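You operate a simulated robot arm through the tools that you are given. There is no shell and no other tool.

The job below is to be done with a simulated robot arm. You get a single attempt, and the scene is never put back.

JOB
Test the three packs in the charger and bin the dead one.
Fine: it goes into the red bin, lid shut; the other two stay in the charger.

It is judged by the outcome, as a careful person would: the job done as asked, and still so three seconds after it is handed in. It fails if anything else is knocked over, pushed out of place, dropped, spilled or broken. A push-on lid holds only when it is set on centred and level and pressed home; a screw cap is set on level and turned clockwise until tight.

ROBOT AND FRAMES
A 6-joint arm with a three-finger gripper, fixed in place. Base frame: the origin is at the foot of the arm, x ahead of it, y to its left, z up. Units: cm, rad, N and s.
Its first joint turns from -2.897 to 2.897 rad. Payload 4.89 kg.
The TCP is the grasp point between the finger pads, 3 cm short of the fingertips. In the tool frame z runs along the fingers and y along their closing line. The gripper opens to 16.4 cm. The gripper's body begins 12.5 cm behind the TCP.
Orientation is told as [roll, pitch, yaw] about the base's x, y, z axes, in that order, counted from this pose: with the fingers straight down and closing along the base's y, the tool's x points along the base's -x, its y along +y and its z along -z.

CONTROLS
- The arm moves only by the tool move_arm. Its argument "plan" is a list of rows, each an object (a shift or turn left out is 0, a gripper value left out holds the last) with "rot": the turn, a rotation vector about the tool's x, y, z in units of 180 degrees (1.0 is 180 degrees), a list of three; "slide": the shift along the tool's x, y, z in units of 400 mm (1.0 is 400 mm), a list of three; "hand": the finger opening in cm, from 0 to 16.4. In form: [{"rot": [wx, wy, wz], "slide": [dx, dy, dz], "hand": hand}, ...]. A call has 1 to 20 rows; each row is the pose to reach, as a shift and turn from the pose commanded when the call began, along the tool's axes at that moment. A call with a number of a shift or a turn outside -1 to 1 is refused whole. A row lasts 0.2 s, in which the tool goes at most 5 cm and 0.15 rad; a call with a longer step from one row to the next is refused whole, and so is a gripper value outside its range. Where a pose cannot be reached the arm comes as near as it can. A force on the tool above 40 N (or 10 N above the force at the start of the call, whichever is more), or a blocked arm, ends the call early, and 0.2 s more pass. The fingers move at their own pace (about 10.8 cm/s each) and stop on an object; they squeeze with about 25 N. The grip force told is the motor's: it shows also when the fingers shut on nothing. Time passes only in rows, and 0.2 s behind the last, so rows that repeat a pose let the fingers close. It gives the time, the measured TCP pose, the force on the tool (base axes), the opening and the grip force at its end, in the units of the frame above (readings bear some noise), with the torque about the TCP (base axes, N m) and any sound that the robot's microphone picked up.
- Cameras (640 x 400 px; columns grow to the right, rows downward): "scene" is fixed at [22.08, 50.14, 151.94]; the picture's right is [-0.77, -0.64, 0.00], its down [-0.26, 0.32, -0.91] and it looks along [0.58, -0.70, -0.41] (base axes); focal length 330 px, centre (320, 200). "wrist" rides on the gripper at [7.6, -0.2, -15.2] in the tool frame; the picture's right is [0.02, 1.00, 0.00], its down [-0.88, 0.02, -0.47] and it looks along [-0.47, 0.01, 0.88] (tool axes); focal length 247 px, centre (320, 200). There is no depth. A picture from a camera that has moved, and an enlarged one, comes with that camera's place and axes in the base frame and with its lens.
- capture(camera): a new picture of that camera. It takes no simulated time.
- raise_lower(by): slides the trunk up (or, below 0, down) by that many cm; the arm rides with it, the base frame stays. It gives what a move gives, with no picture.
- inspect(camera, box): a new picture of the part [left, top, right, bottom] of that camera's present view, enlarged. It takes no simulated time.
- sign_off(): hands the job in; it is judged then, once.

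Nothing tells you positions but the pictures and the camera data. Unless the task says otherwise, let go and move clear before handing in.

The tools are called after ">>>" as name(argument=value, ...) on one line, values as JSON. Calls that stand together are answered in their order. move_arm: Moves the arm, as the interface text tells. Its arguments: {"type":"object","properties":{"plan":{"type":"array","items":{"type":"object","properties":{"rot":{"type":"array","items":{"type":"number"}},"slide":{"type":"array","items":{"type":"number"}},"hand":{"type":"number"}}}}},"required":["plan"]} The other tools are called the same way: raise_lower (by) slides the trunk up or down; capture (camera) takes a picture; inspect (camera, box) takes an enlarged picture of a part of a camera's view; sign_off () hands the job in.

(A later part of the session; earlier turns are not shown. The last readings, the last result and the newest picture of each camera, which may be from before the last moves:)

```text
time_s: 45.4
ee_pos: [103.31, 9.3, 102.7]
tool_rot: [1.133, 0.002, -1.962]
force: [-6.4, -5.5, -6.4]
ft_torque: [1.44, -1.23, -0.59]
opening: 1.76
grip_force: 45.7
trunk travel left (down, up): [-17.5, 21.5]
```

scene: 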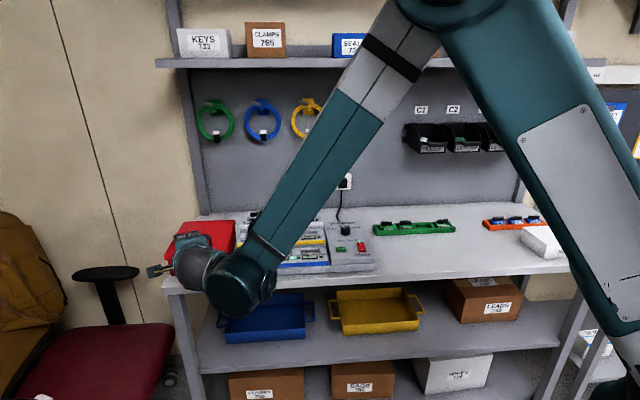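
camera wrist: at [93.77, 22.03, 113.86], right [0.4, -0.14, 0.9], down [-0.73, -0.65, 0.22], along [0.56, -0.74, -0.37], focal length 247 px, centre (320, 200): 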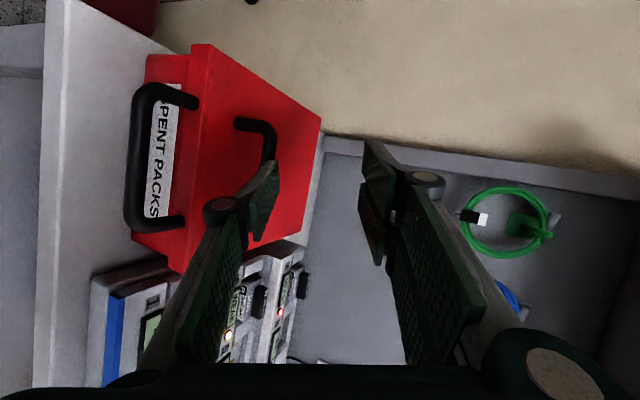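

>>> move_arm(plan=[{"slide": [0.003, -0.003, -0.0063], "hand": 0.6}, {"slide": [0.0057, -0.0059, -0.0126], "hand": 0.6}, {"slide": [0.0096, -0.0098, -0.021], "hand": 0.6}, {"slide": [0.0143, -0.0146, -0.0314], "hand": 0.6}, {"slide": [0.0191, -0.0195, -0.0419], "hand": 0.6}])

>>> capture(camera="wrist")

>>> inspect(camera="scene", box=[120, 180, 300, 300])

```text
time_s: 46.6
ee_pos: [101.92, 10.78, 102.72]
tool_rot: [1.135, 0.003, -1.963]
force: [-18.3, -17.3, -29.2]
ft_torque: [1.18, -0.66, -0.89]
opening: 1.75
grip_force: 44.9
trunk travel left (down, up): [-17.5, 21.5]
```

```text
taken
camera wrist: at [91.98, 23.23, 108.99], right [0.4, -0.14, 0.91], down [-0.72, -0.66, 0.22], along [0.56, -0.74, -0.37], focal length 247 px, centre (320, 200)
```

wrist: 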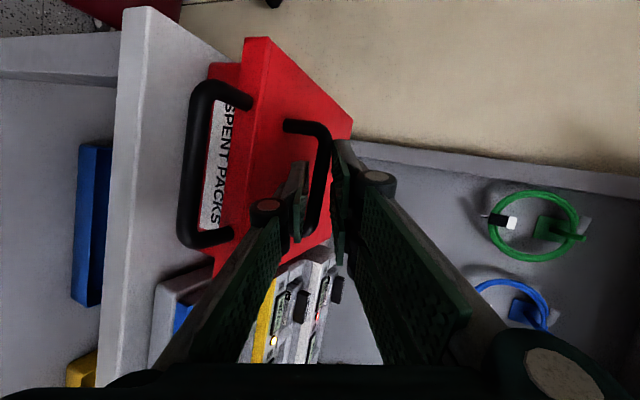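

```text
3.33 times, centred on (210, 240) of scene
camera zoom: at [22.08, 50.14, 151.94], right [-0.77, -0.64, 0.0], down [-0.26, 0.32, -0.91], along [0.58, -0.7, -0.41], focal length 1099 px, centre (687, 67)
```

zoom: 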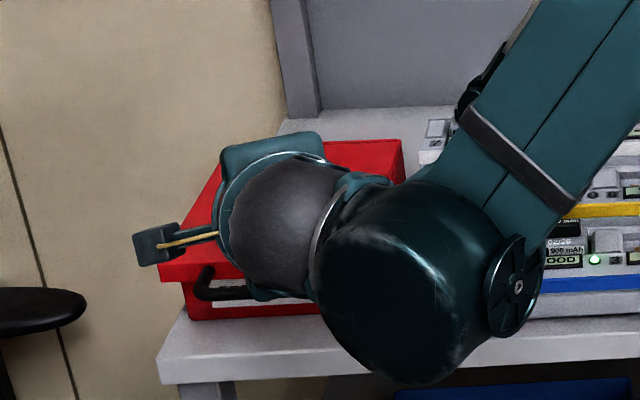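

The lid slides forward: it has come out about 2 cm over the bin front while the bin stayed put. I'll ease the side load and keep pulling toward the front.

>>> move_arm(plan=[{"slide": [-0.0046, -0.0065, 0.0009], "hand": 0.6}, {"slide": [0.0031, -0.0143, -0.0159], "hand": 0.6}, {"slide": [0.0107, -0.0221, -0.0326], "hand": 0.6}, {"slide": [0.0184, -0.0299, -0.0494], "hand": 0.6}, {"slide": [0.026, -0.0377, -0.0661], "hand": 0.6}, {"slide": [0.0337, -0.0455, -0.0829], "hand": 0.6}, {"slide": [0.0337, -0.0455, -0.0829], "hand": 0.6}])

>>> capture(camera="wrist")

>>> inspect(camera="scene", box=[120, 180, 300, 300])

```text
time_s: 47.9
ee_pos: [99.26, 13.52, 102.72]
tool_rot: [1.135, 0.003, -1.957]
force: [1.5, 1.8, 14.3]
ft_torque: [1.55, -1.89, -0.2]
opening: 1.72
grip_force: 45.0
trunk travel left (down, up): [-17.5, 21.5]
stopped in row 6: the force on the tool passed its limit at 50 N (the readings are from after the stop); the commanded pose is now the measured one
```

```text
taken
camera wrist: at [89.26, 25.81, 108.91], right [0.4, -0.14, 0.91], down [-0.72, -0.66, 0.21], along [0.57, -0.74, -0.36], focal length 247 px, centre (320, 200)
```

wrist: 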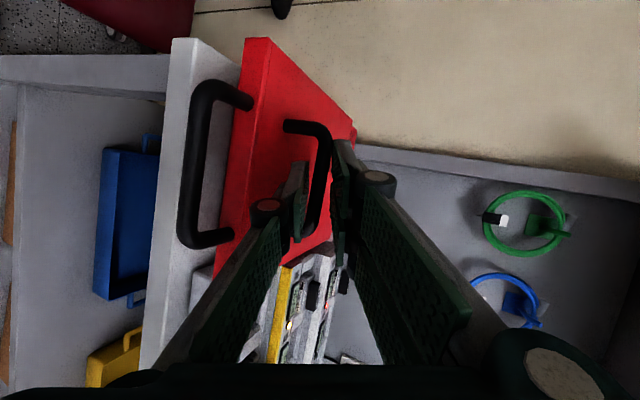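

```text
3.33 times, centred on (210, 240) of scene
camera zoom: at [22.08, 50.14, 151.94], right [-0.77, -0.64, 0.0], down [-0.26, 0.32, -0.91], along [0.58, -0.7, -0.41], focal length 1099 px, centre (687, 67)
```

zoom: 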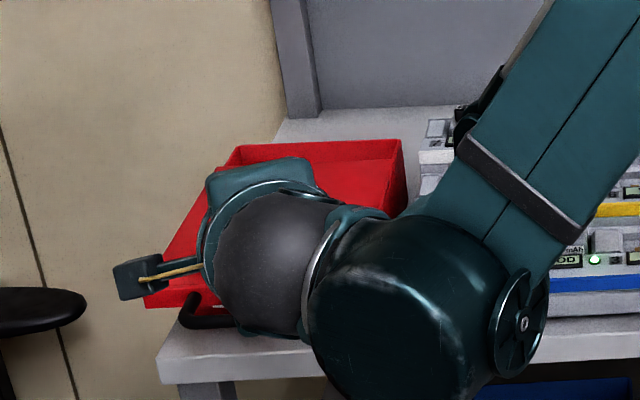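

>>> move_arm(plan=[{"slide": [0.0048, -0.0037, -0.0115], "hand": 0.6}, {"slide": [0.0096, -0.0086, -0.0219], "hand": 0.6}, {"slide": [0.0144, -0.0134, -0.0324], "hand": 0.6}, {"slide": [0.0191, -0.0183, -0.0429], "hand": 0.6}, {"slide": [0.0239, -0.0232, -0.0533], "hand": 0.6}, {"slide": [0.0287, -0.0281, -0.0638], "hand": 0.6}, {"slide": [0.0335, -0.033, -0.0743], "hand": 0.6}, {"slide": [0.0383, -0.0378, -0.0847], "hand": 0.6}])

>>> inspect(camera="scene", box=[120, 180, 300, 300])

```text
time_s: 49.7
ee_pos: [96.36, 16.12, 102.64]
tool_rot: [1.136, 0.002, -1.954]
force: [12.0, 11.0, 8.6]
ft_torque: [1.55, -1.75, 0.3]
opening: 1.72
grip_force: 44.7
trunk travel left (down, up): [-17.5, 21.5]
```

```text
3.33 times, centred on (210, 240) of scene
camera zoom: at [22.08, 50.14, 151.94], right [-0.77, -0.64, 0.0], down [-0.26, 0.32, -0.91], along [0.58, -0.7, -0.41], focal length 1099 px, centre (687, 67)
```

zoom: 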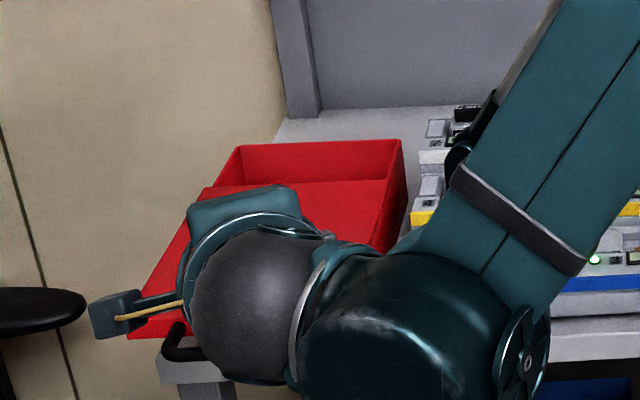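

>>> move_arm(plan=[{"slide": [0.0083, -0.0043, -0.0092], "hand": 0.6}, {"slide": [0.0131, -0.0092, -0.0196], "hand": 0.6}, {"slide": [0.0179, -0.014, -0.0301], "hand": 0.6}, {"slide": [0.0226, -0.0189, -0.0406], "hand": 0.6}, {"slide": [0.0274, -0.0238, -0.051], "hand": 0.6}, {"slide": [0.0322, -0.0287, -0.0615], "hand": 0.6}, {"slide": [0.037, -0.0336, -0.072], "hand": 0.6}, {"slide": [0.0418, -0.0384, -0.0824], "hand": 0.6}, {"slide": [0.0466, -0.0433, -0.0929], "hand": 0.6}])

>>> inspect(camera="scene", box=[120, 180, 300, 300])

>>> capture(camera="wrist")

```text
time_s: 51.7
ee_pos: [93.22, 19.44, 102.64]
tool_rot: [1.136, 0.002, -1.955]
force: [1.1, 0.5, 7.2]
ft_torque: [1.43, -1.5, -0.45]
opening: 1.74
grip_force: 44.8
trunk travel left (down, up): [-17.5, 21.5]
```

```text
3.33 times, centred on (210, 240) of scene
camera zoom: at [22.08, 50.14, 151.94], right [-0.77, -0.64, 0.0], down [-0.26, 0.32, -0.91], along [0.58, -0.7, -0.41], focal length 1099 px, centre (687, 67)
```

zoom: 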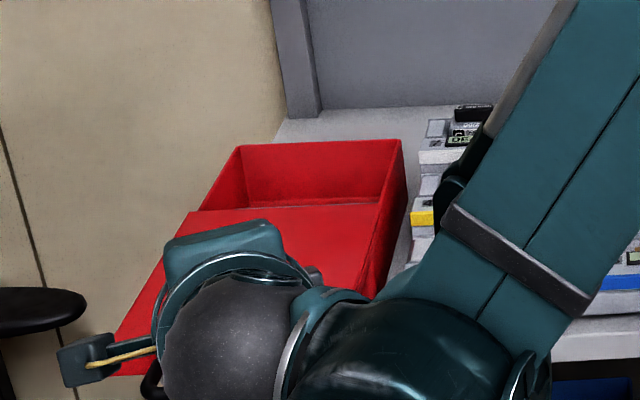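

```text
taken
camera wrist: at [83.3, 31.79, 108.94], right [0.4, -0.14, 0.91], down [-0.72, -0.66, 0.21], along [0.57, -0.74, -0.36], focal length 247 px, centre (320, 200)
```

wrist: 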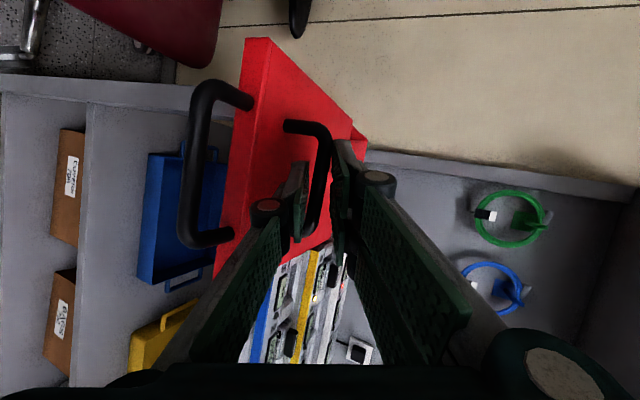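

The lid has slid about 14 cm and the bin is open at the back. I'll let go of the bar and withdraw.

>>> move_arm(plan=[{"hand": 2.6}, {"hand": 3.8}, {"slide": [0, 0, -0.03], "hand": 3.8}, {"slide": [0, 0, -0.08], "hand": 3.8}, {"slide": [0, 0, -0.16], "hand": 3.8}, {"slide": [0, 0.05, -0.2], "hand": 3.8}, {"slide": [0, 0.13, -0.24], "hand": 3.8}, {"slide": [0, 0.22, -0.28], "hand": 3.8}, {"slide": [0, 0.31, -0.32], "hand": 3.8}, {"slide": [0, 0.4, -0.36], "hand": 3.8}, {"slide": [0, 0.4, -0.36], "hand": 3.8}])

>>> capture(camera="wrist")

>>> capture(camera="scene")

```text
time_s: 54.1
ee_pos: [87.48, 21.76, 123.41]
tool_rot: [1.136, 0.003, -1.957]
force: [-0.4, -0.8, 0.5]
ft_torque: [0.01, 0.02, 0.06]
opening: 3.82
grip_force: 0.0
trunk travel left (down, up): [-17.5, 21.5]
```

```text
taken
camera wrist: at [77.44, 34.14, 129.63], right [0.4, -0.14, 0.91], down [-0.72, -0.66, 0.21], along [0.57, -0.74, -0.36], focal length 247 px, centre (320, 200)
```

wrist: 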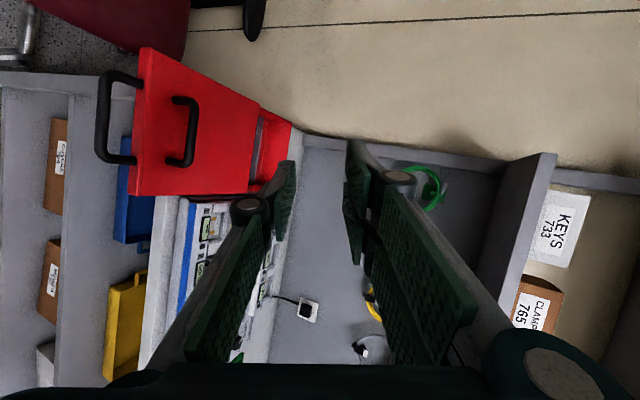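

```text
taken
```

scene: 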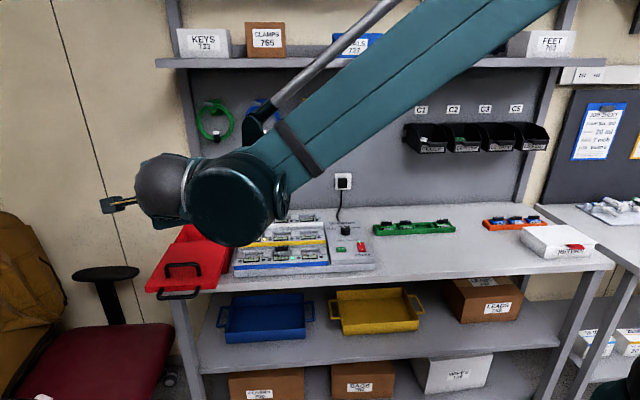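

The bin is open and nothing else has moved. Now for pack C (slot 7), estimated at U≈63.7, N≈83, z≈101. I'll return to a downward tool and take a close look.

>>> move_arm(plan=[{"slide": [-0.055, -0.0025, 0.0345], "rot": [0.0288, 0.0192, -0.0302], "hand": 6}, {"slide": [-0.11, -0.005, 0.069], "rot": [0.0576, 0.0385, -0.0604], "hand": 8}, {"slide": [-0.165, -0.0075, 0.1035], "rot": [0.0863, 0.0577, -0.0906], "hand": 10}, {"slide": [-0.22, -0.01, 0.138], "rot": [0.1151, 0.0769, -0.1208], "hand": 10}, {"slide": [-0.275, -0.0125, 0.1725], "rot": [0.1439, 0.0962, -0.151], "hand": 10}, {"slide": [-0.33, -0.015, 0.207], "rot": [0.1727, 0.1154, -0.1811], "hand": 10}, {"slide": [-0.385, -0.0175, 0.2415], "rot": [0.2015, 0.1347, -0.2113], "hand": 10}, {"slide": [-0.44, -0.02, 0.276], "rot": [0.2303, 0.1539, -0.2415], "hand": 10}, {"slide": [-0.495, -0.0225, 0.3105], "rot": [0.259, 0.1731, -0.2717], "hand": 10}, {"slide": [-0.55, -0.025, 0.345], "rot": [0.2878, 0.1924, -0.3019], "hand": 10}, {"slide": [-0.604, -0.027, 0.3795], "rot": [0.3166, 0.2116, -0.3321], "hand": 10}, {"slide": [-0.604, -0.027, 0.3795], "rot": [0.3166, 0.2116, -0.3321], "hand": 10}])

>>> capture(camera="wrist")

>>> inspect(camera="scene", box=[225, 195, 305, 285])

>>> inspect(camera="scene", box=[140, 200, 260, 310])

```text
time_s: 56.7
ee_pos: [90.8, -5.62, 115.71]
tool_rot: [0.001, 0.003, -0.776]
force: [1.2, -0.5, 0.1]
ft_torque: [0.02, 0.14, 0.0]
opening: 10.0
grip_force: 0.0
trunk travel left (down, up): [-17.5, 21.5]
```

```text
taken
camera wrist: at [85.21, -0.4, 130.84], right [0.69, 0.73, 0.0], down [0.64, -0.61, 0.47], along [0.34, -0.32, -0.88], focal length 247 px, centre (320, 200)
```

wrist: 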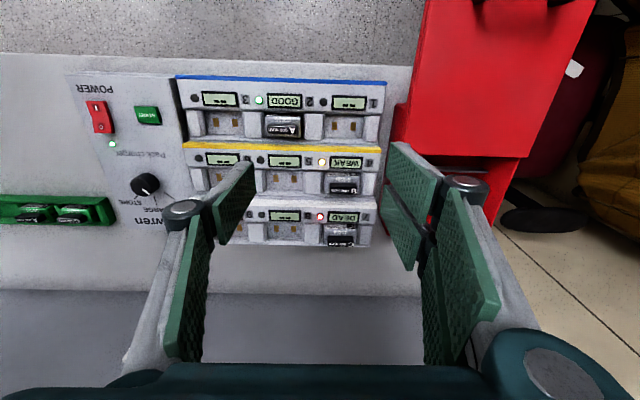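

```text
4.44 times, centred on (265, 240) of scene
camera zoom: at [22.08, 50.14, 151.94], right [-0.77, -0.64, 0.0], down [-0.26, 0.32, -0.91], along [0.58, -0.7, -0.41], focal length 1465 px, centre (564, 22)
```

zoom: 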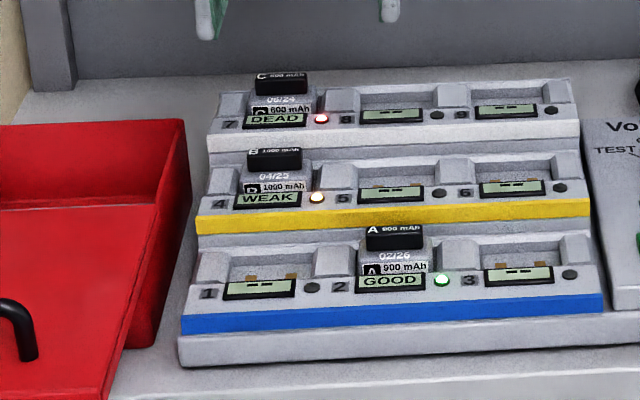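

```text
3.64 times, centred on (200, 255) of scene
camera zoom: at [22.08, 50.14, 151.94], right [-0.77, -0.64, 0.0], down [-0.26, 0.32, -0.91], along [0.58, -0.7, -0.41], focal length 1199 px, centre (756, 0)
```

zoom: 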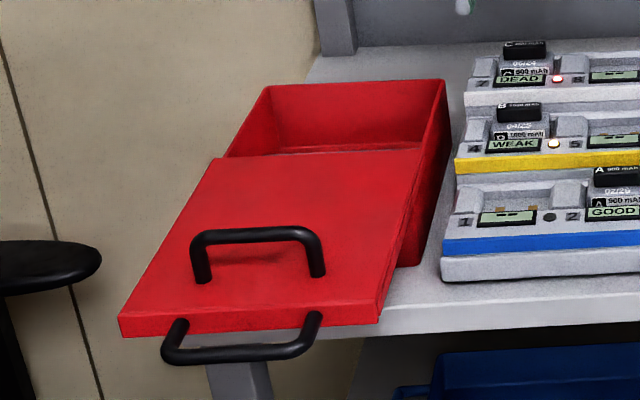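

>>> inspect(camera="wrist", box=[250, 140, 390, 260])

>>> inspect(camera="wrist", box=[300, 190, 390, 255])

>>> inspect(camera="scene", box=[235, 200, 285, 240])

```text
3.33 times, centred on (320, 200) of wrist
camera zoom: at [85.21, -0.4, 130.84], right [0.69, 0.73, 0.0], down [0.64, -0.61, 0.47], along [0.34, -0.32, -0.88], focal length 823 px, centre (320, 200)
```

zoom: 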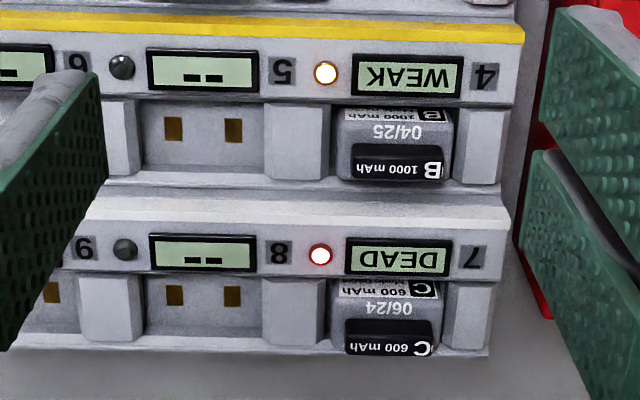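

```text
6.15 times, centred on (345, 222) of wrist
camera zoom: at [85.21, -0.4, 130.84], right [0.69, 0.73, 0.0], down [0.64, -0.61, 0.47], along [0.34, -0.32, -0.88], focal length 1520 px, centre (166, 62)
```

zoom: 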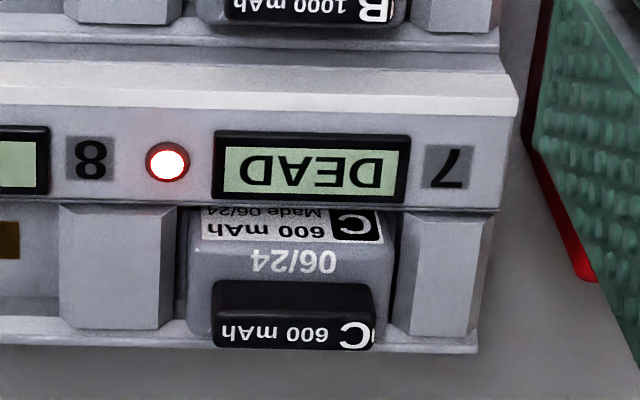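

```text
10.00 times, centred on (260, 220) of scene
camera zoom: at [22.08, 50.14, 151.94], right [-0.77, -0.64, 0.0], down [-0.26, 0.32, -0.91], along [0.58, -0.7, -0.41], focal length 3296 px, centre (920, 0)
```

zoom: 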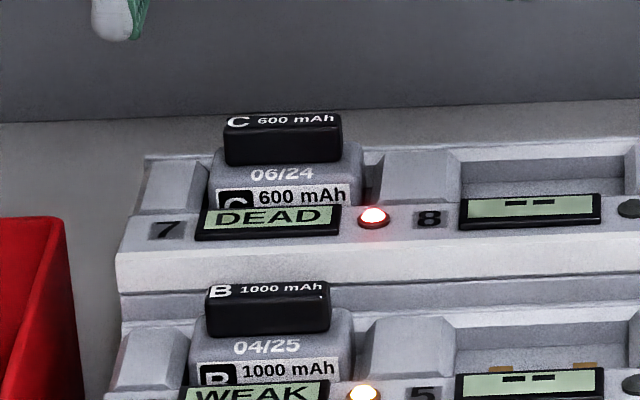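

Pack C's black grip tab is about 3.9 × 1.15 cm, with its top at U≈63.65, N≈83.4, z≈101.5. First I'll check whether a vertical tool reaches that far, staying well above it.

>>> move_arm(plan=[{"slide": [-0.08, 0.02, 0.0], "hand": 8}, {"slide": [-0.16, 0.04, 0.02], "hand": 8}, {"slide": [-0.24, 0.06, 0.04], "hand": 8}, {"slide": [-0.32, 0.08, 0.07], "hand": 8}, {"slide": [-0.38, 0.0855, 0.1], "hand": 8}, {"slide": [-0.38, 0.0855, 0.1], "hand": 8}])

>>> capture(camera="wrist")

>>> capture(camera="scene")

```text
time_s: 58.1
ee_pos: [103.93, -13.92, 111.63]
tool_rot: [0.005, 0.0, -0.78]
force: [0.7, -0.1, -0.5]
ft_torque: [0.01, 0.05, -0.02]
opening: 7.97
grip_force: 0.2
trunk travel left (down, up): [-17.5, 21.5]
```

```text
taken
camera wrist: at [98.34, -8.59, 126.89], right [0.69, 0.73, 0.0], down [0.64, -0.61, 0.47], along [0.35, -0.32, -0.88], focal length 247 px, centre (320, 200)
```

wrist: 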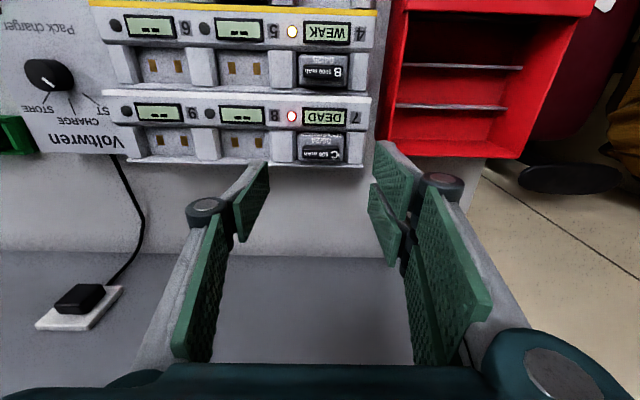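

```text
taken
```

scene: 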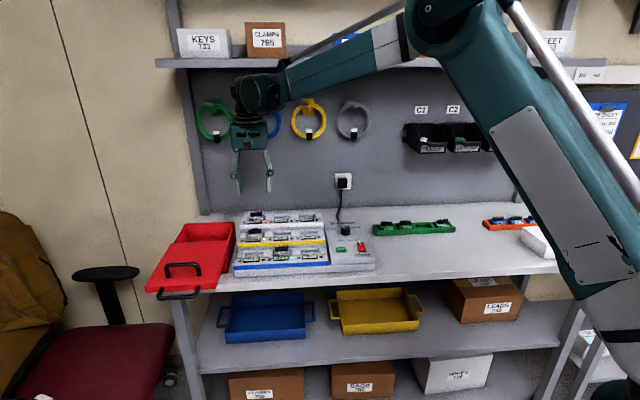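

>>> inspect(camera="wrist", box=[360, 0, 620, 180])

>>> inspect(camera="wrist", box=[270, 80, 390, 200])

>>> inspect(camera="scene", box=[160, 210, 250, 270])

```text
2.22 times, centred on (490, 90) of wrist
camera zoom: at [98.34, -8.59, 126.89], right [0.69, 0.73, 0.0], down [0.64, -0.61, 0.47], along [0.35, -0.32, -0.88], focal length 549 px, centre (-58, 444)
```

zoom: 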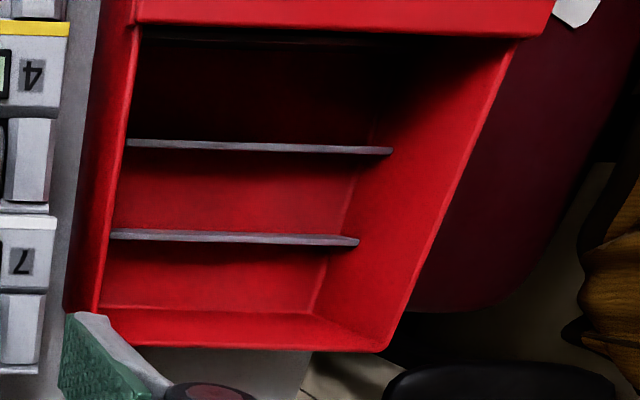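

```text
3.33 times, centred on (330, 140) of wrist
camera zoom: at [98.34, -8.59, 126.89], right [0.69, 0.73, 0.0], down [0.64, -0.61, 0.47], along [0.35, -0.32, -0.88], focal length 823 px, centre (287, 400)
```

zoom: 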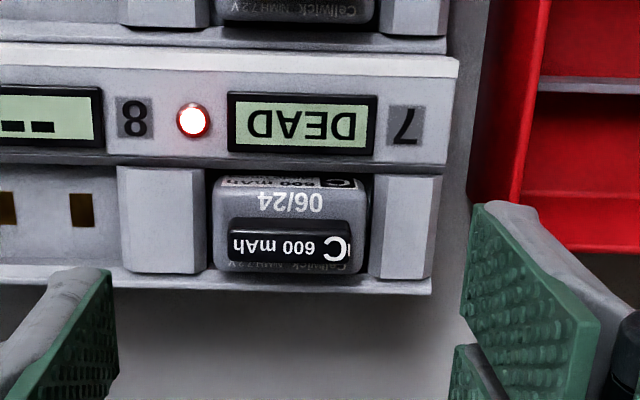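

```text
6.67 times, centred on (205, 240) of scene
camera zoom: at [22.08, 50.14, 151.94], right [-0.77, -0.64, 0.0], down [-0.26, 0.32, -0.91], along [0.58, -0.7, -0.41], focal length 2198 px, centre (1087, -67)
```

zoom: 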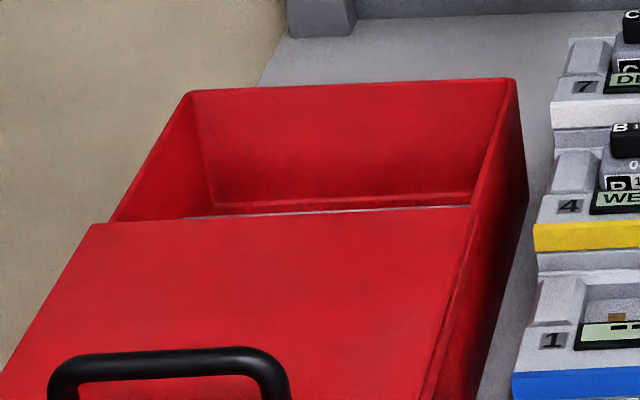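

The vertical tool reaches, and the bin interior (with low dividers) is clear. I'm now centred over C's tab, so I'll descend with the fingers either side of it, tips staying just above the pack body.

>>> move_arm(plan=[{"slide": [-0.006, 0.002, 0.07], "hand": 5.6}, {"slide": [-0.006, 0.002, 0.12], "hand": 5.6}, {"slide": [-0.006, 0.002, 0.155], "hand": 5.6}, {"slide": [-0.006, 0.002, 0.175], "hand": 5.6}, {"slide": [-0.006, 0.002, 0.175], "hand": 5.6}])

>>> inspect(camera="wrist", box=[240, 90, 400, 210])

>>> inspect(camera="scene", box=[225, 180, 295, 240])

```text
time_s: 59.3
ee_pos: [104.23, -13.79, 104.74]
tool_rot: [0.003, -0.001, -0.779]
force: [0.0, 0.1, -0.7]
ft_torque: [-0.02, -0.02, 0.0]
opening: 5.6
grip_force: 0.0
trunk travel left (down, up): [-17.5, 21.5]
```

```text
3.33 times, centred on (320, 150) of wrist
camera zoom: at [98.64, -8.59, 119.87], right [0.69, 0.73, 0.0], down [0.64, -0.61, 0.47], along [0.35, -0.32, -0.88], focal length 823 px, centre (320, 367)
```

zoom: 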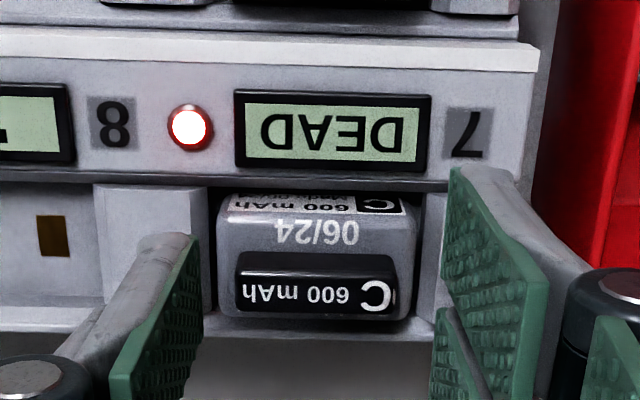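

```text
6.67 times, centred on (260, 210) of scene
camera zoom: at [22.08, 50.14, 151.94], right [-0.77, -0.64, 0.0], down [-0.26, 0.32, -0.91], along [0.58, -0.7, -0.41], focal length 2198 px, centre (720, 133)
```

zoom: 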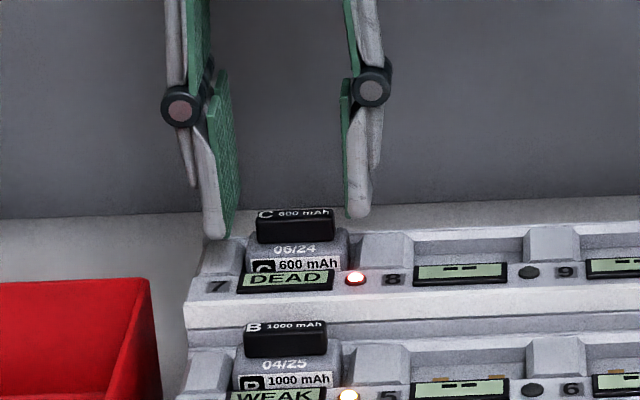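

>>> move_arm(plan=[{"slide": [0.002, -0.004, 0.012], "hand": 5.6}, {"slide": [0.002, -0.004, 0.022], "hand": 5.6}, {"slide": [0.002, -0.004, 0.031], "hand": 5.6}, {"slide": [0.002, -0.004, 0.031], "hand": 5.6}])

>>> inspect(camera="wrist", box=[240, 90, 400, 210])

>>> inspect(camera="scene", box=[225, 180, 295, 240])

```text
time_s: 60.3
ee_pos: [104.04, -13.94, 103.41]
tool_rot: [0.002, -0.001, -0.779]
force: [-0.2, 0.4, -0.6]
ft_torque: [0.0, -0.01, 0.0]
opening: 5.6
grip_force: 0.0
trunk travel left (down, up): [-17.5, 21.5]
```

```text
3.33 times, centred on (320, 150) of wrist
camera zoom: at [98.48, -8.65, 118.67], right [0.69, 0.73, 0.0], down [0.64, -0.61, 0.47], along [0.35, -0.32, -0.88], focal length 823 px, centre (320, 367)
```

zoom: 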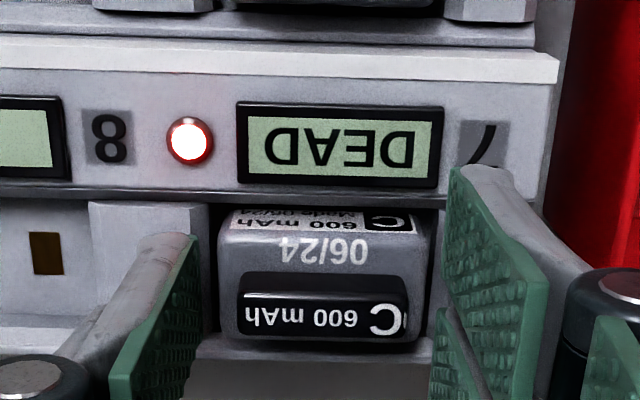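

```text
6.67 times, centred on (260, 210) of scene
camera zoom: at [22.08, 50.14, 151.94], right [-0.77, -0.64, 0.0], down [-0.26, 0.32, -0.91], along [0.58, -0.7, -0.41], focal length 2198 px, centre (720, 133)
```

zoom: 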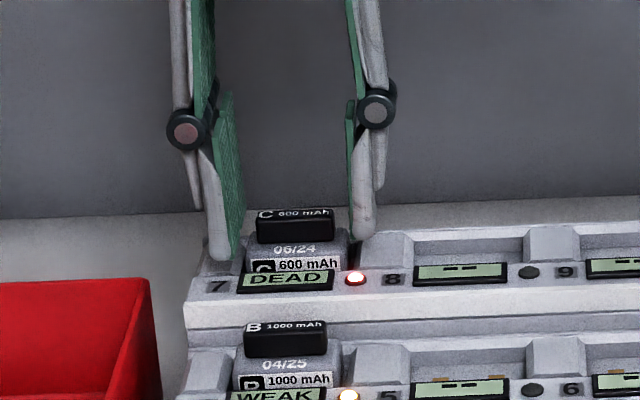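

>>> move_arm(plan=[{"hand": 4.4}, {"hand": 3.2}, {"hand": 3.2}, {"hand": 3.2}])

>>> inspect(camera="wrist", box=[240, 90, 400, 210])

>>> inspect(camera="scene", box=[225, 180, 295, 240])

```text
time_s: 61.3
ee_pos: [104.01, -13.79, 103.43]
tool_rot: [0.004, -0.001, -0.777]
force: [-0.1, -0.4, 0.7]
ft_torque: [-0.01, 0.01, 0.01]
opening: 3.93
grip_force: 25.2
trunk travel left (down, up): [-17.5, 21.5]
```

```text
3.33 times, centred on (320, 150) of wrist
camera zoom: at [98.47, -8.65, 118.68], right [0.69, 0.73, 0.0], down [0.64, -0.61, 0.47], along [0.35, -0.32, -0.88], focal length 823 px, centre (320, 367)
```

zoom: 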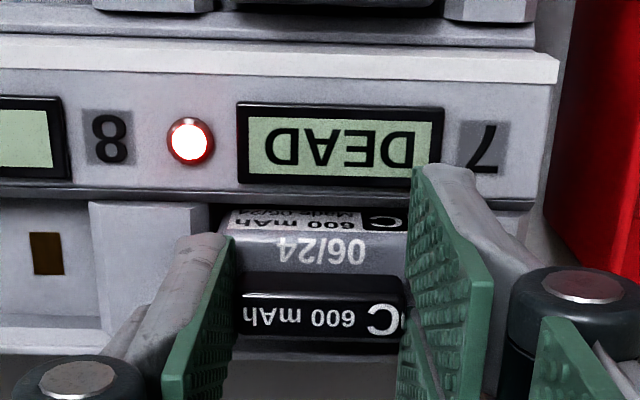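

```text
6.67 times, centred on (260, 210) of scene
camera zoom: at [22.08, 50.14, 151.94], right [-0.77, -0.64, 0.0], down [-0.26, 0.32, -0.91], along [0.58, -0.7, -0.41], focal length 2198 px, centre (720, 133)
```

zoom: 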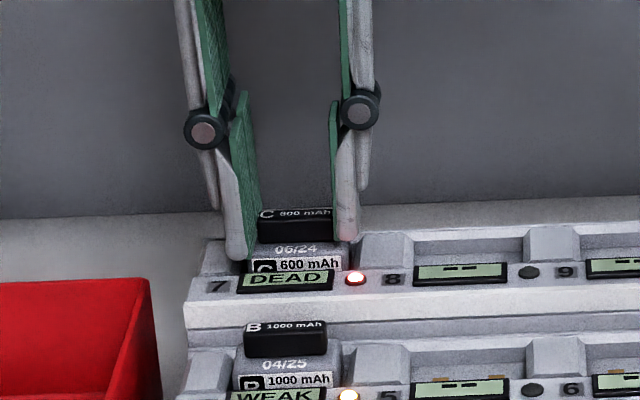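

Gripped (3.93 cm opening, matching the tab). I'll lift straight up slowly.

>>> move_arm(plan=[{"slide": [0, 0, -0.012], "hand": 3.2}, {"slide": [0, 0, -0.025], "hand": 3.2}, {"slide": [0, 0, -0.045], "hand": 3.2}, {"slide": [0, 0, -0.07], "hand": 3.2}, {"slide": [0, 0, -0.1], "hand": 3.2}, {"slide": [0, 0, -0.14], "hand": 3.2}, {"slide": [0, 0, -0.18], "hand": 3.2}, {"slide": [0, 0, -0.22], "hand": 3.2}, {"slide": [0, 0, -0.22], "hand": 3.2}])

>>> capture(camera="wrist")

>>> capture(camera="scene")

>>> inspect(camera="scene", box=[200, 140, 300, 290])

```text
time_s: 63.3
ee_pos: [104.08, -14.01, 112.3]
tool_rot: [0.004, -0.001, -0.778]
force: [-0.5, -0.5, -0.6]
ft_torque: [-0.01, -0.03, 0.02]
opening: 3.95
grip_force: 24.6
trunk travel left (down, up): [-17.5, 21.5]
```

```text
taken
camera wrist: at [98.45, -8.66, 127.52], right [0.69, 0.73, 0.0], down [0.64, -0.61, 0.47], along [0.35, -0.32, -0.88], focal length 247 px, centre (320, 200)
```

wrist: 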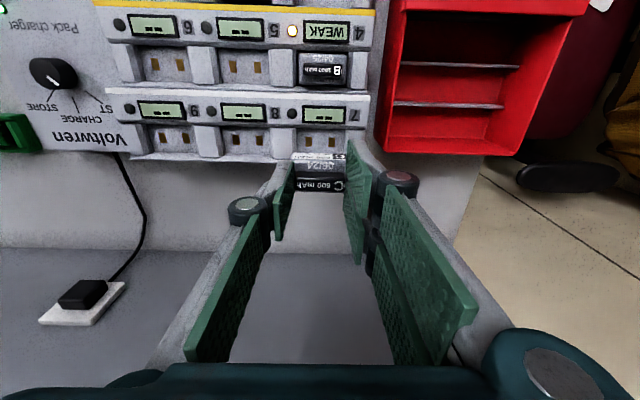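

```text
taken
```

scene: 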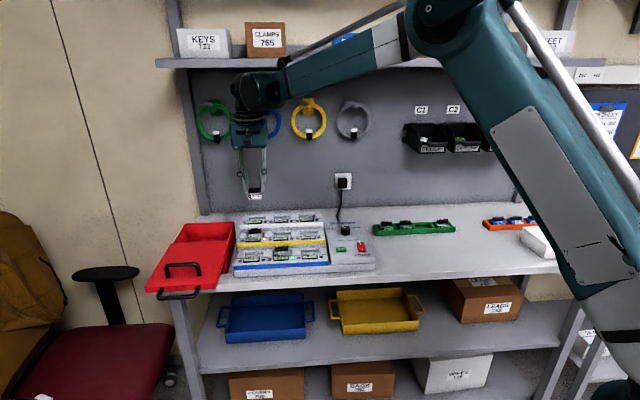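

```text
2.67 times, centred on (250, 215) of scene
camera zoom: at [22.08, 50.14, 151.94], right [-0.77, -0.64, 0.0], down [-0.26, 0.32, -0.91], along [0.58, -0.7, -0.41], focal length 879 px, centre (507, 160)
```

zoom: 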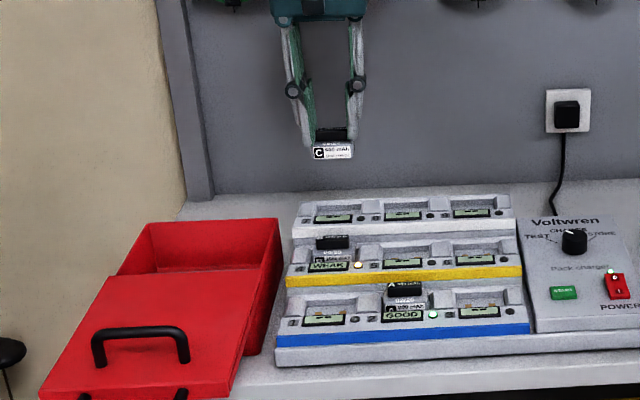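

Pack C is out cleanly and A and B are undisturbed. I'll check the pack's size and the bin compartments before moving over.

>>> inspect(camera="scene", box=[230, 170, 280, 210])

>>> inspect(camera="wrist", box=[370, 0, 600, 170])

>>> inspect(camera="wrist", box=[260, 130, 380, 220])

```text
10.00 times, centred on (255, 190) of scene
camera zoom: at [22.08, 50.14, 151.94], right [-0.77, -0.64, 0.0], down [-0.26, 0.32, -0.91], along [0.58, -0.7, -0.41], focal length 3296 px, centre (970, 300)
```

zoom: 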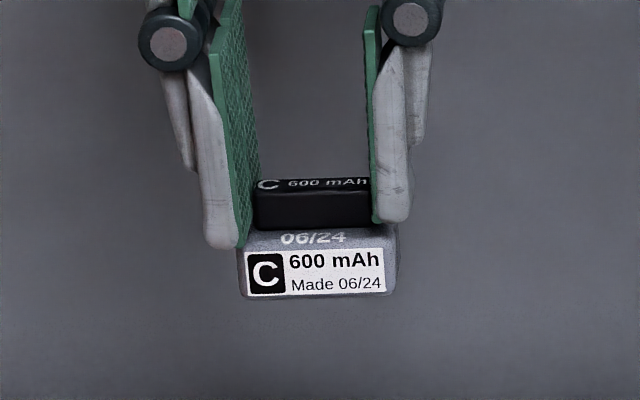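

```text
2.35 times, centred on (485, 85) of wrist
camera zoom: at [98.45, -8.66, 127.52], right [0.69, 0.73, 0.0], down [0.64, -0.61, 0.47], along [0.35, -0.32, -0.88], focal length 581 px, centre (-68, 471)
```

zoom: 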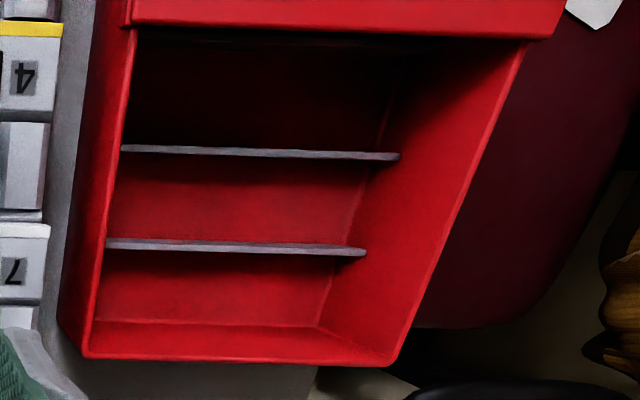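

```text
4.44 times, centred on (320, 175) of wrist
camera zoom: at [98.45, -8.66, 127.52], right [0.69, 0.73, 0.0], down [0.64, -0.61, 0.47], along [0.35, -0.32, -0.88], focal length 1098 px, centre (320, 311)
```

zoom: 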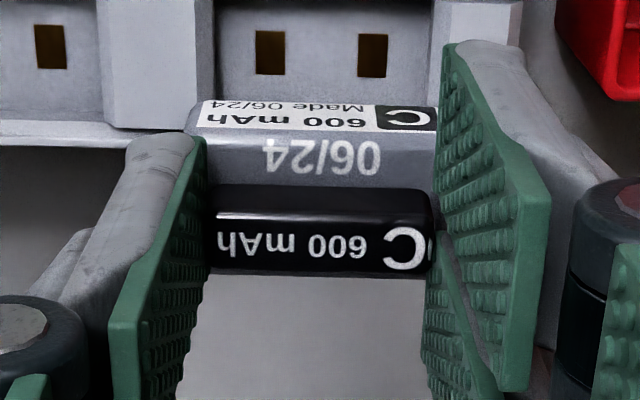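

>>> move_arm(plan=[{"slide": [0.005, 0.045, -0.01], "hand": 3.2}, {"slide": [0.012, 0.1, -0.01], "hand": 3.2}, {"slide": [0.019, 0.16, -0.01], "hand": 3.2}, {"slide": [0.026, 0.22, -0.01], "hand": 3.2}, {"slide": [0.033, 0.28, -0.01], "hand": 3.2}, {"slide": [0.039, 0.33, -0.01], "hand": 3.2}, {"slide": [0.0425, 0.3575, -0.01], "hand": 3.2}, {"slide": [0.0425, 0.3575, -0.01], "hand": 3.2}])

>>> capture(camera="wrist")

>>> capture(camera="scene")

```text
time_s: 65.1
ee_pos: [112.73, -2.58, 112.66]
tool_rot: [0.003, 0.0, -0.778]
force: [0.2, -1.0, -1.3]
ft_torque: [0.0, 0.05, -0.01]
opening: 3.95
grip_force: 24.9
trunk travel left (down, up): [-17.5, 21.5]
```

```text
taken
camera wrist: at [107.18, 2.72, 127.9], right [0.69, 0.73, 0.0], down [0.64, -0.61, 0.47], along [0.35, -0.32, -0.88], focal length 247 px, centre (320, 200)
```

wrist: 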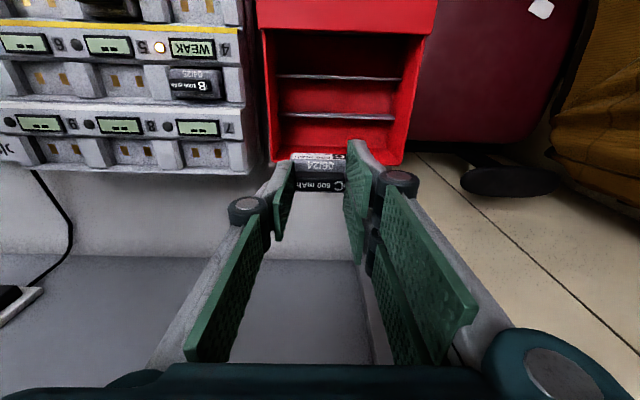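

```text
taken
```

scene: 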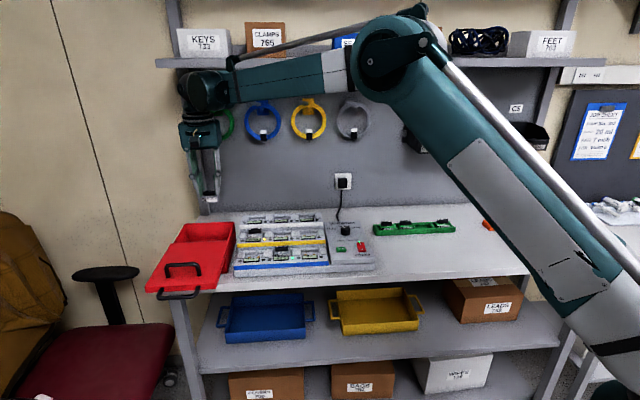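

>>> inspect(camera="wrist", box=[240, 20, 440, 210])

>>> inspect(camera="scene", box=[140, 170, 250, 300])

```text
2.11 times, centred on (340, 115) of wrist
camera zoom: at [107.18, 2.72, 127.9], right [0.69, 0.73, 0.0], down [0.64, -0.61, 0.47], along [0.35, -0.32, -0.88], focal length 520 px, centre (278, 379)
```

zoom: 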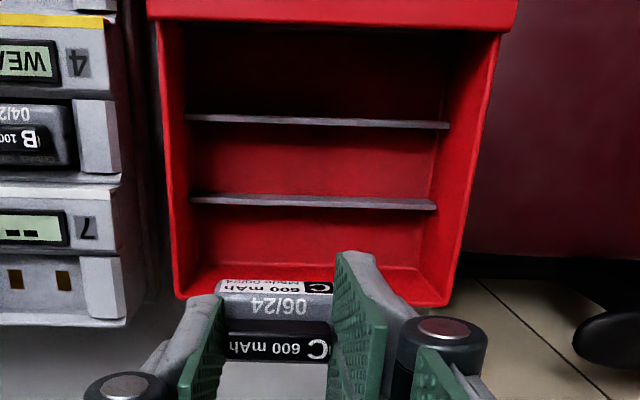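

```text
3.08 times, centred on (195, 235) of scene
camera zoom: at [22.08, 50.14, 151.94], right [-0.77, -0.64, 0.0], down [-0.26, 0.32, -0.91], along [0.58, -0.7, -0.41], focal length 1014 px, centre (705, 92)
```

zoom: 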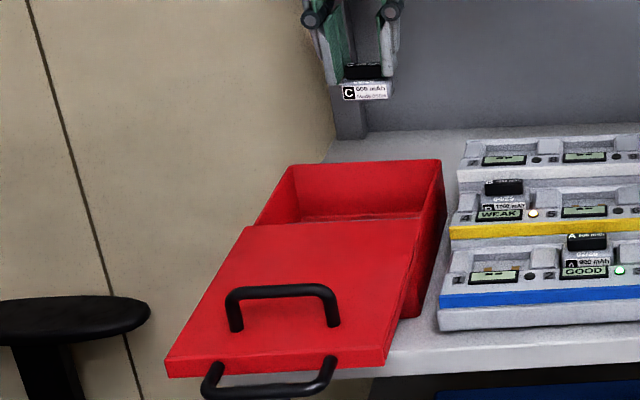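

The rear compartment is too tight for the wide finger, so I'll use the middle one (N≈77.1, between the dividers at 74.8 and 79.4). I'll shift over and lower in stages.

>>> move_arm(plan=[{"slide": [0.04, 0.005, 0.0], "hand": 3.2}, {"slide": [0.08, 0.01, 0.0], "hand": 3.2}, {"slide": [0.111, 0.013, 0.03], "hand": 3.2}, {"slide": [0.111, 0.013, 0.09], "hand": 3.2}, {"slide": [0.111, 0.013, 0.16], "hand": 3.2}, {"slide": [0.111, 0.013, 0.23], "hand": 3.2}, {"slide": [0.111, 0.013, 0.28], "hand": 3.2}, {"slide": [0.111, 0.013, 0.28], "hand": 3.2}])

>>> capture(camera="wrist")

>>> inspect(camera="scene", box=[140, 170, 250, 300])

```text
time_s: 66.9
ee_pos: [110.04, 0.92, 101.49]
tool_rot: [0.004, -0.001, -0.778]
force: [0.4, 0.1, -0.7]
ft_torque: [0.01, -0.01, -0.05]
opening: 3.94
grip_force: 25.1
trunk travel left (down, up): [-17.5, 21.5]
```

```text
taken
camera wrist: at [104.47, 6.24, 116.59], right [0.69, 0.73, 0.0], down [0.64, -0.61, 0.47], along [0.35, -0.32, -0.88], focal length 247 px, centre (320, 200)
```

wrist: 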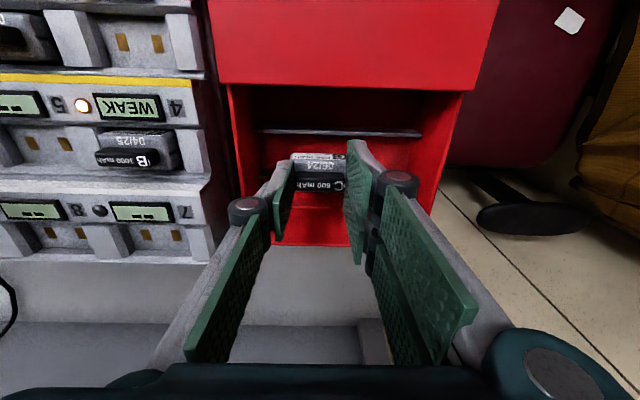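

```text
3.08 times, centred on (195, 235) of scene
camera zoom: at [22.08, 50.14, 151.94], right [-0.77, -0.64, 0.0], down [-0.26, 0.32, -0.91], along [0.58, -0.7, -0.41], focal length 1014 px, centre (705, 92)
```

zoom: 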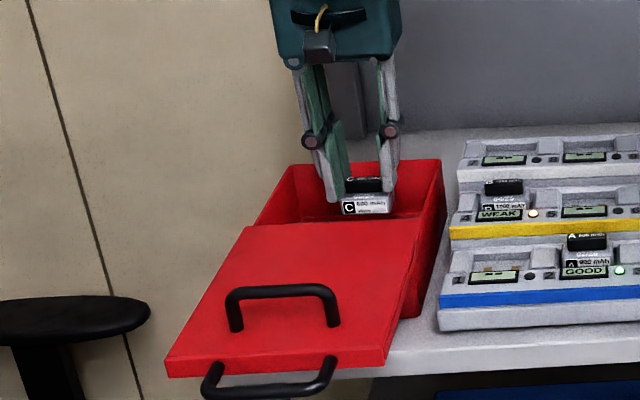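

>>> move_arm(plan=[{"slide": [0, 0, 0.04], "hand": 3.2}, {"slide": [0, 0, 0.075], "hand": 3.2}, {"slide": [0, 0, 0.1], "hand": 3.2}, {"slide": [0, 0, 0.11], "hand": 3.2}, {"slide": [0, 0, 0.116], "hand": 3.2}, {"slide": [0, 0, 0.12], "hand": 3.2}, {"slide": [0, 0, 0.12], "hand": 3.2}])

>>> inspect(camera="wrist", box=[220, 80, 420, 230])

>>> inspect(camera="scene", box=[160, 200, 240, 260])

```text
time_s: 68.5
ee_pos: [110.03, 0.9, 96.79]
tool_rot: [0.004, 0.0, -0.778]
force: [0.0, 0.5, -1.9]
ft_torque: [-0.01, 0.04, -0.03]
opening: 3.91
grip_force: 24.5
trunk travel left (down, up): [-17.5, 21.5]
```

```text
2.67 times, centred on (320, 155) of wrist
camera zoom: at [104.4, 6.27, 111.93], right [0.69, 0.73, 0.0], down [0.64, -0.61, 0.47], along [0.35, -0.32, -0.88], focal length 659 px, centre (320, 320)
```

zoom: 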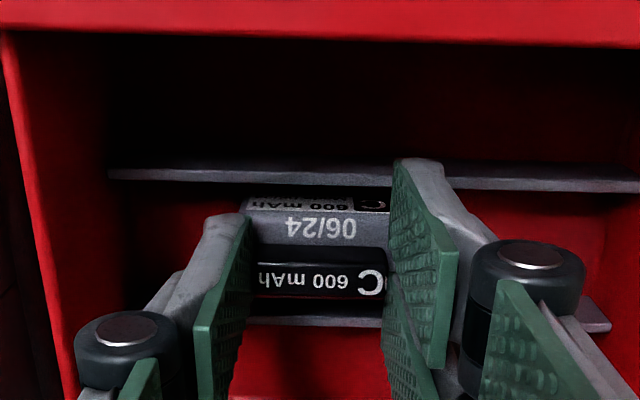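

```text
6.67 times, centred on (200, 230) of scene
camera zoom: at [22.08, 50.14, 151.94], right [-0.77, -0.64, 0.0], down [-0.26, 0.32, -0.91], along [0.58, -0.7, -0.41], focal length 2198 px, centre (1120, 0)
```

zoom: 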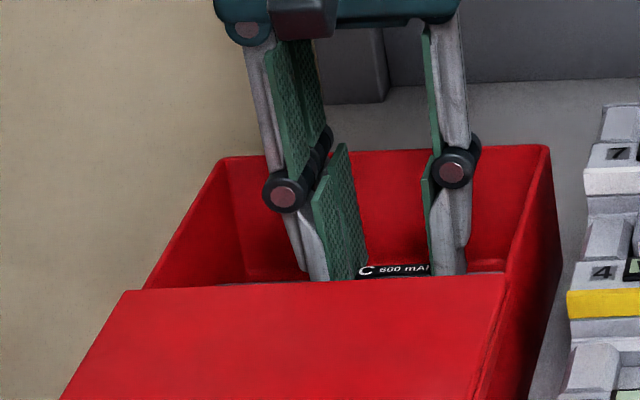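

>>> move_arm(plan=[{"slide": [0, 0, 0.003], "hand": 3.2}, {"slide": [0, 0, 0.006], "hand": 3.2}, {"slide": [0, 0, 0.009], "hand": 3.2}, {"slide": [0, 0, 0.009], "hand": 3.2}])

```text
time_s: 69.5
ee_pos: [110.06, 0.95, 96.34]
tool_rot: [0.002, 0.0, -0.777]
force: [0.7, 0.1, -1.1]
ft_torque: [0.0, 0.05, -0.01]
opening: 3.96
grip_force: 25.1
trunk travel left (down, up): [-17.5, 21.5]
```

>>> move_arm(plan=[{"slide": [0, 0, 0.003], "hand": 3.2}, {"slide": [0, 0, 0.006], "hand": 3.2}, {"slide": [0, 0, 0.009], "hand": 3.2}, {"slide": [0, 0, 0.012], "hand": 3.2}, {"slide": [0, 0, 0.012], "hand": 3.2}])

>>> inspect(camera="wrist", box=[220, 80, 420, 230])

```text
time_s: 70.7
ee_pos: [110.03, 0.97, 95.97]
tool_rot: [0.004, 0.0, -0.779]
force: [1.5, 2.9, 21.3]
ft_torque: [-0.01, -0.14, 0.04]
opening: 3.96
grip_force: 25.0
trunk travel left (down, up): [-17.5, 21.5]
```

```text
2.67 times, centred on (320, 155) of wrist
camera zoom: at [104.38, 6.28, 111.26], right [0.69, 0.73, 0.0], down [0.64, -0.61, 0.47], along [0.35, -0.32, -0.88], focal length 659 px, centre (320, 320)
```

zoom: 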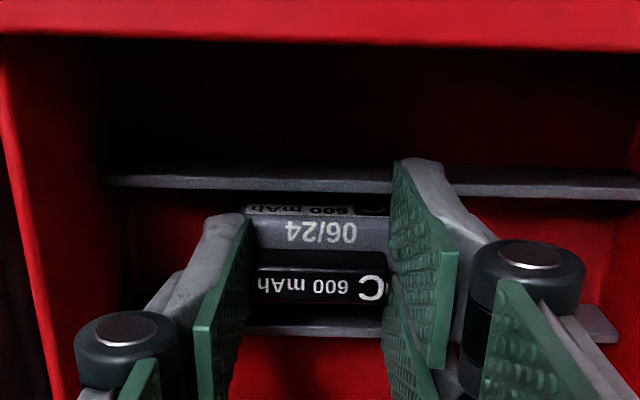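

The pack is resting on the bin floor. I'll ease off, release and rise clear.

>>> move_arm(plan=[{"slide": [0, 0, -0.004], "hand": 3.2}, {"slide": [0, 0, -0.004], "hand": 4.4}, {"slide": [0, 0, -0.004], "hand": 5.4}, {"slide": [0, 0, -0.004], "hand": 5.4}, {"slide": [0, 0, -0.04], "hand": 5.4}, {"slide": [0, 0, -0.1], "hand": 5.4}, {"slide": [0, 0, -0.18], "hand": 5.4}, {"slide": [0, 0, -0.28], "hand": 5.4}, {"slide": [0, 0, -0.4], "hand": 5.4}, {"slide": [0, 0, -0.5], "hand": 5.4}, {"slide": [0, 0, -0.5], "hand": 5.4}])

>>> capture(camera="wrist")

>>> inspect(camera="scene", box=[140, 190, 300, 300])

```text
time_s: 73.1
ee_pos: [110.03, 0.99, 116.05]
tool_rot: [0.004, 0.0, -0.779]
force: [0.5, -0.2, 0.8]
ft_torque: [0.0, -0.08, 0.04]
opening: 5.42
grip_force: 0.1
trunk travel left (down, up): [-17.5, 21.5]
```

```text
taken
camera wrist: at [104.43, 6.41, 131.22], right [0.69, 0.73, 0.0], down [0.64, -0.61, 0.47], along [0.35, -0.32, -0.88], focal length 247 px, centre (320, 200)
```

wrist: 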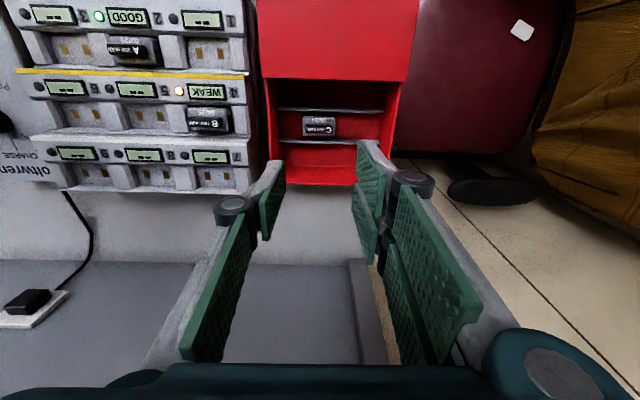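

```text
3.64 times, centred on (220, 245) of scene
camera zoom: at [22.08, 50.14, 151.94], right [-0.77, -0.64, 0.0], down [-0.26, 0.32, -0.91], along [0.58, -0.7, -0.41], focal length 1199 px, centre (684, 36)
```

zoom: 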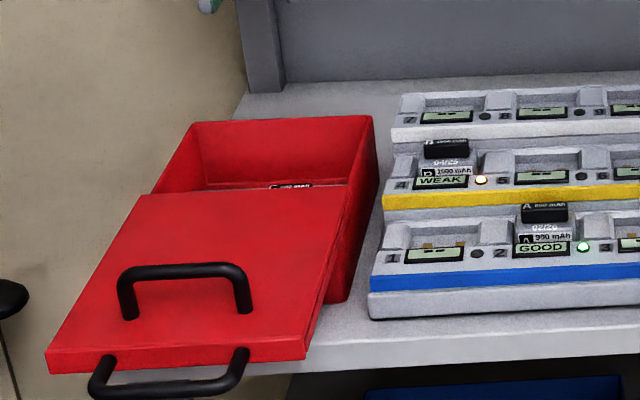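

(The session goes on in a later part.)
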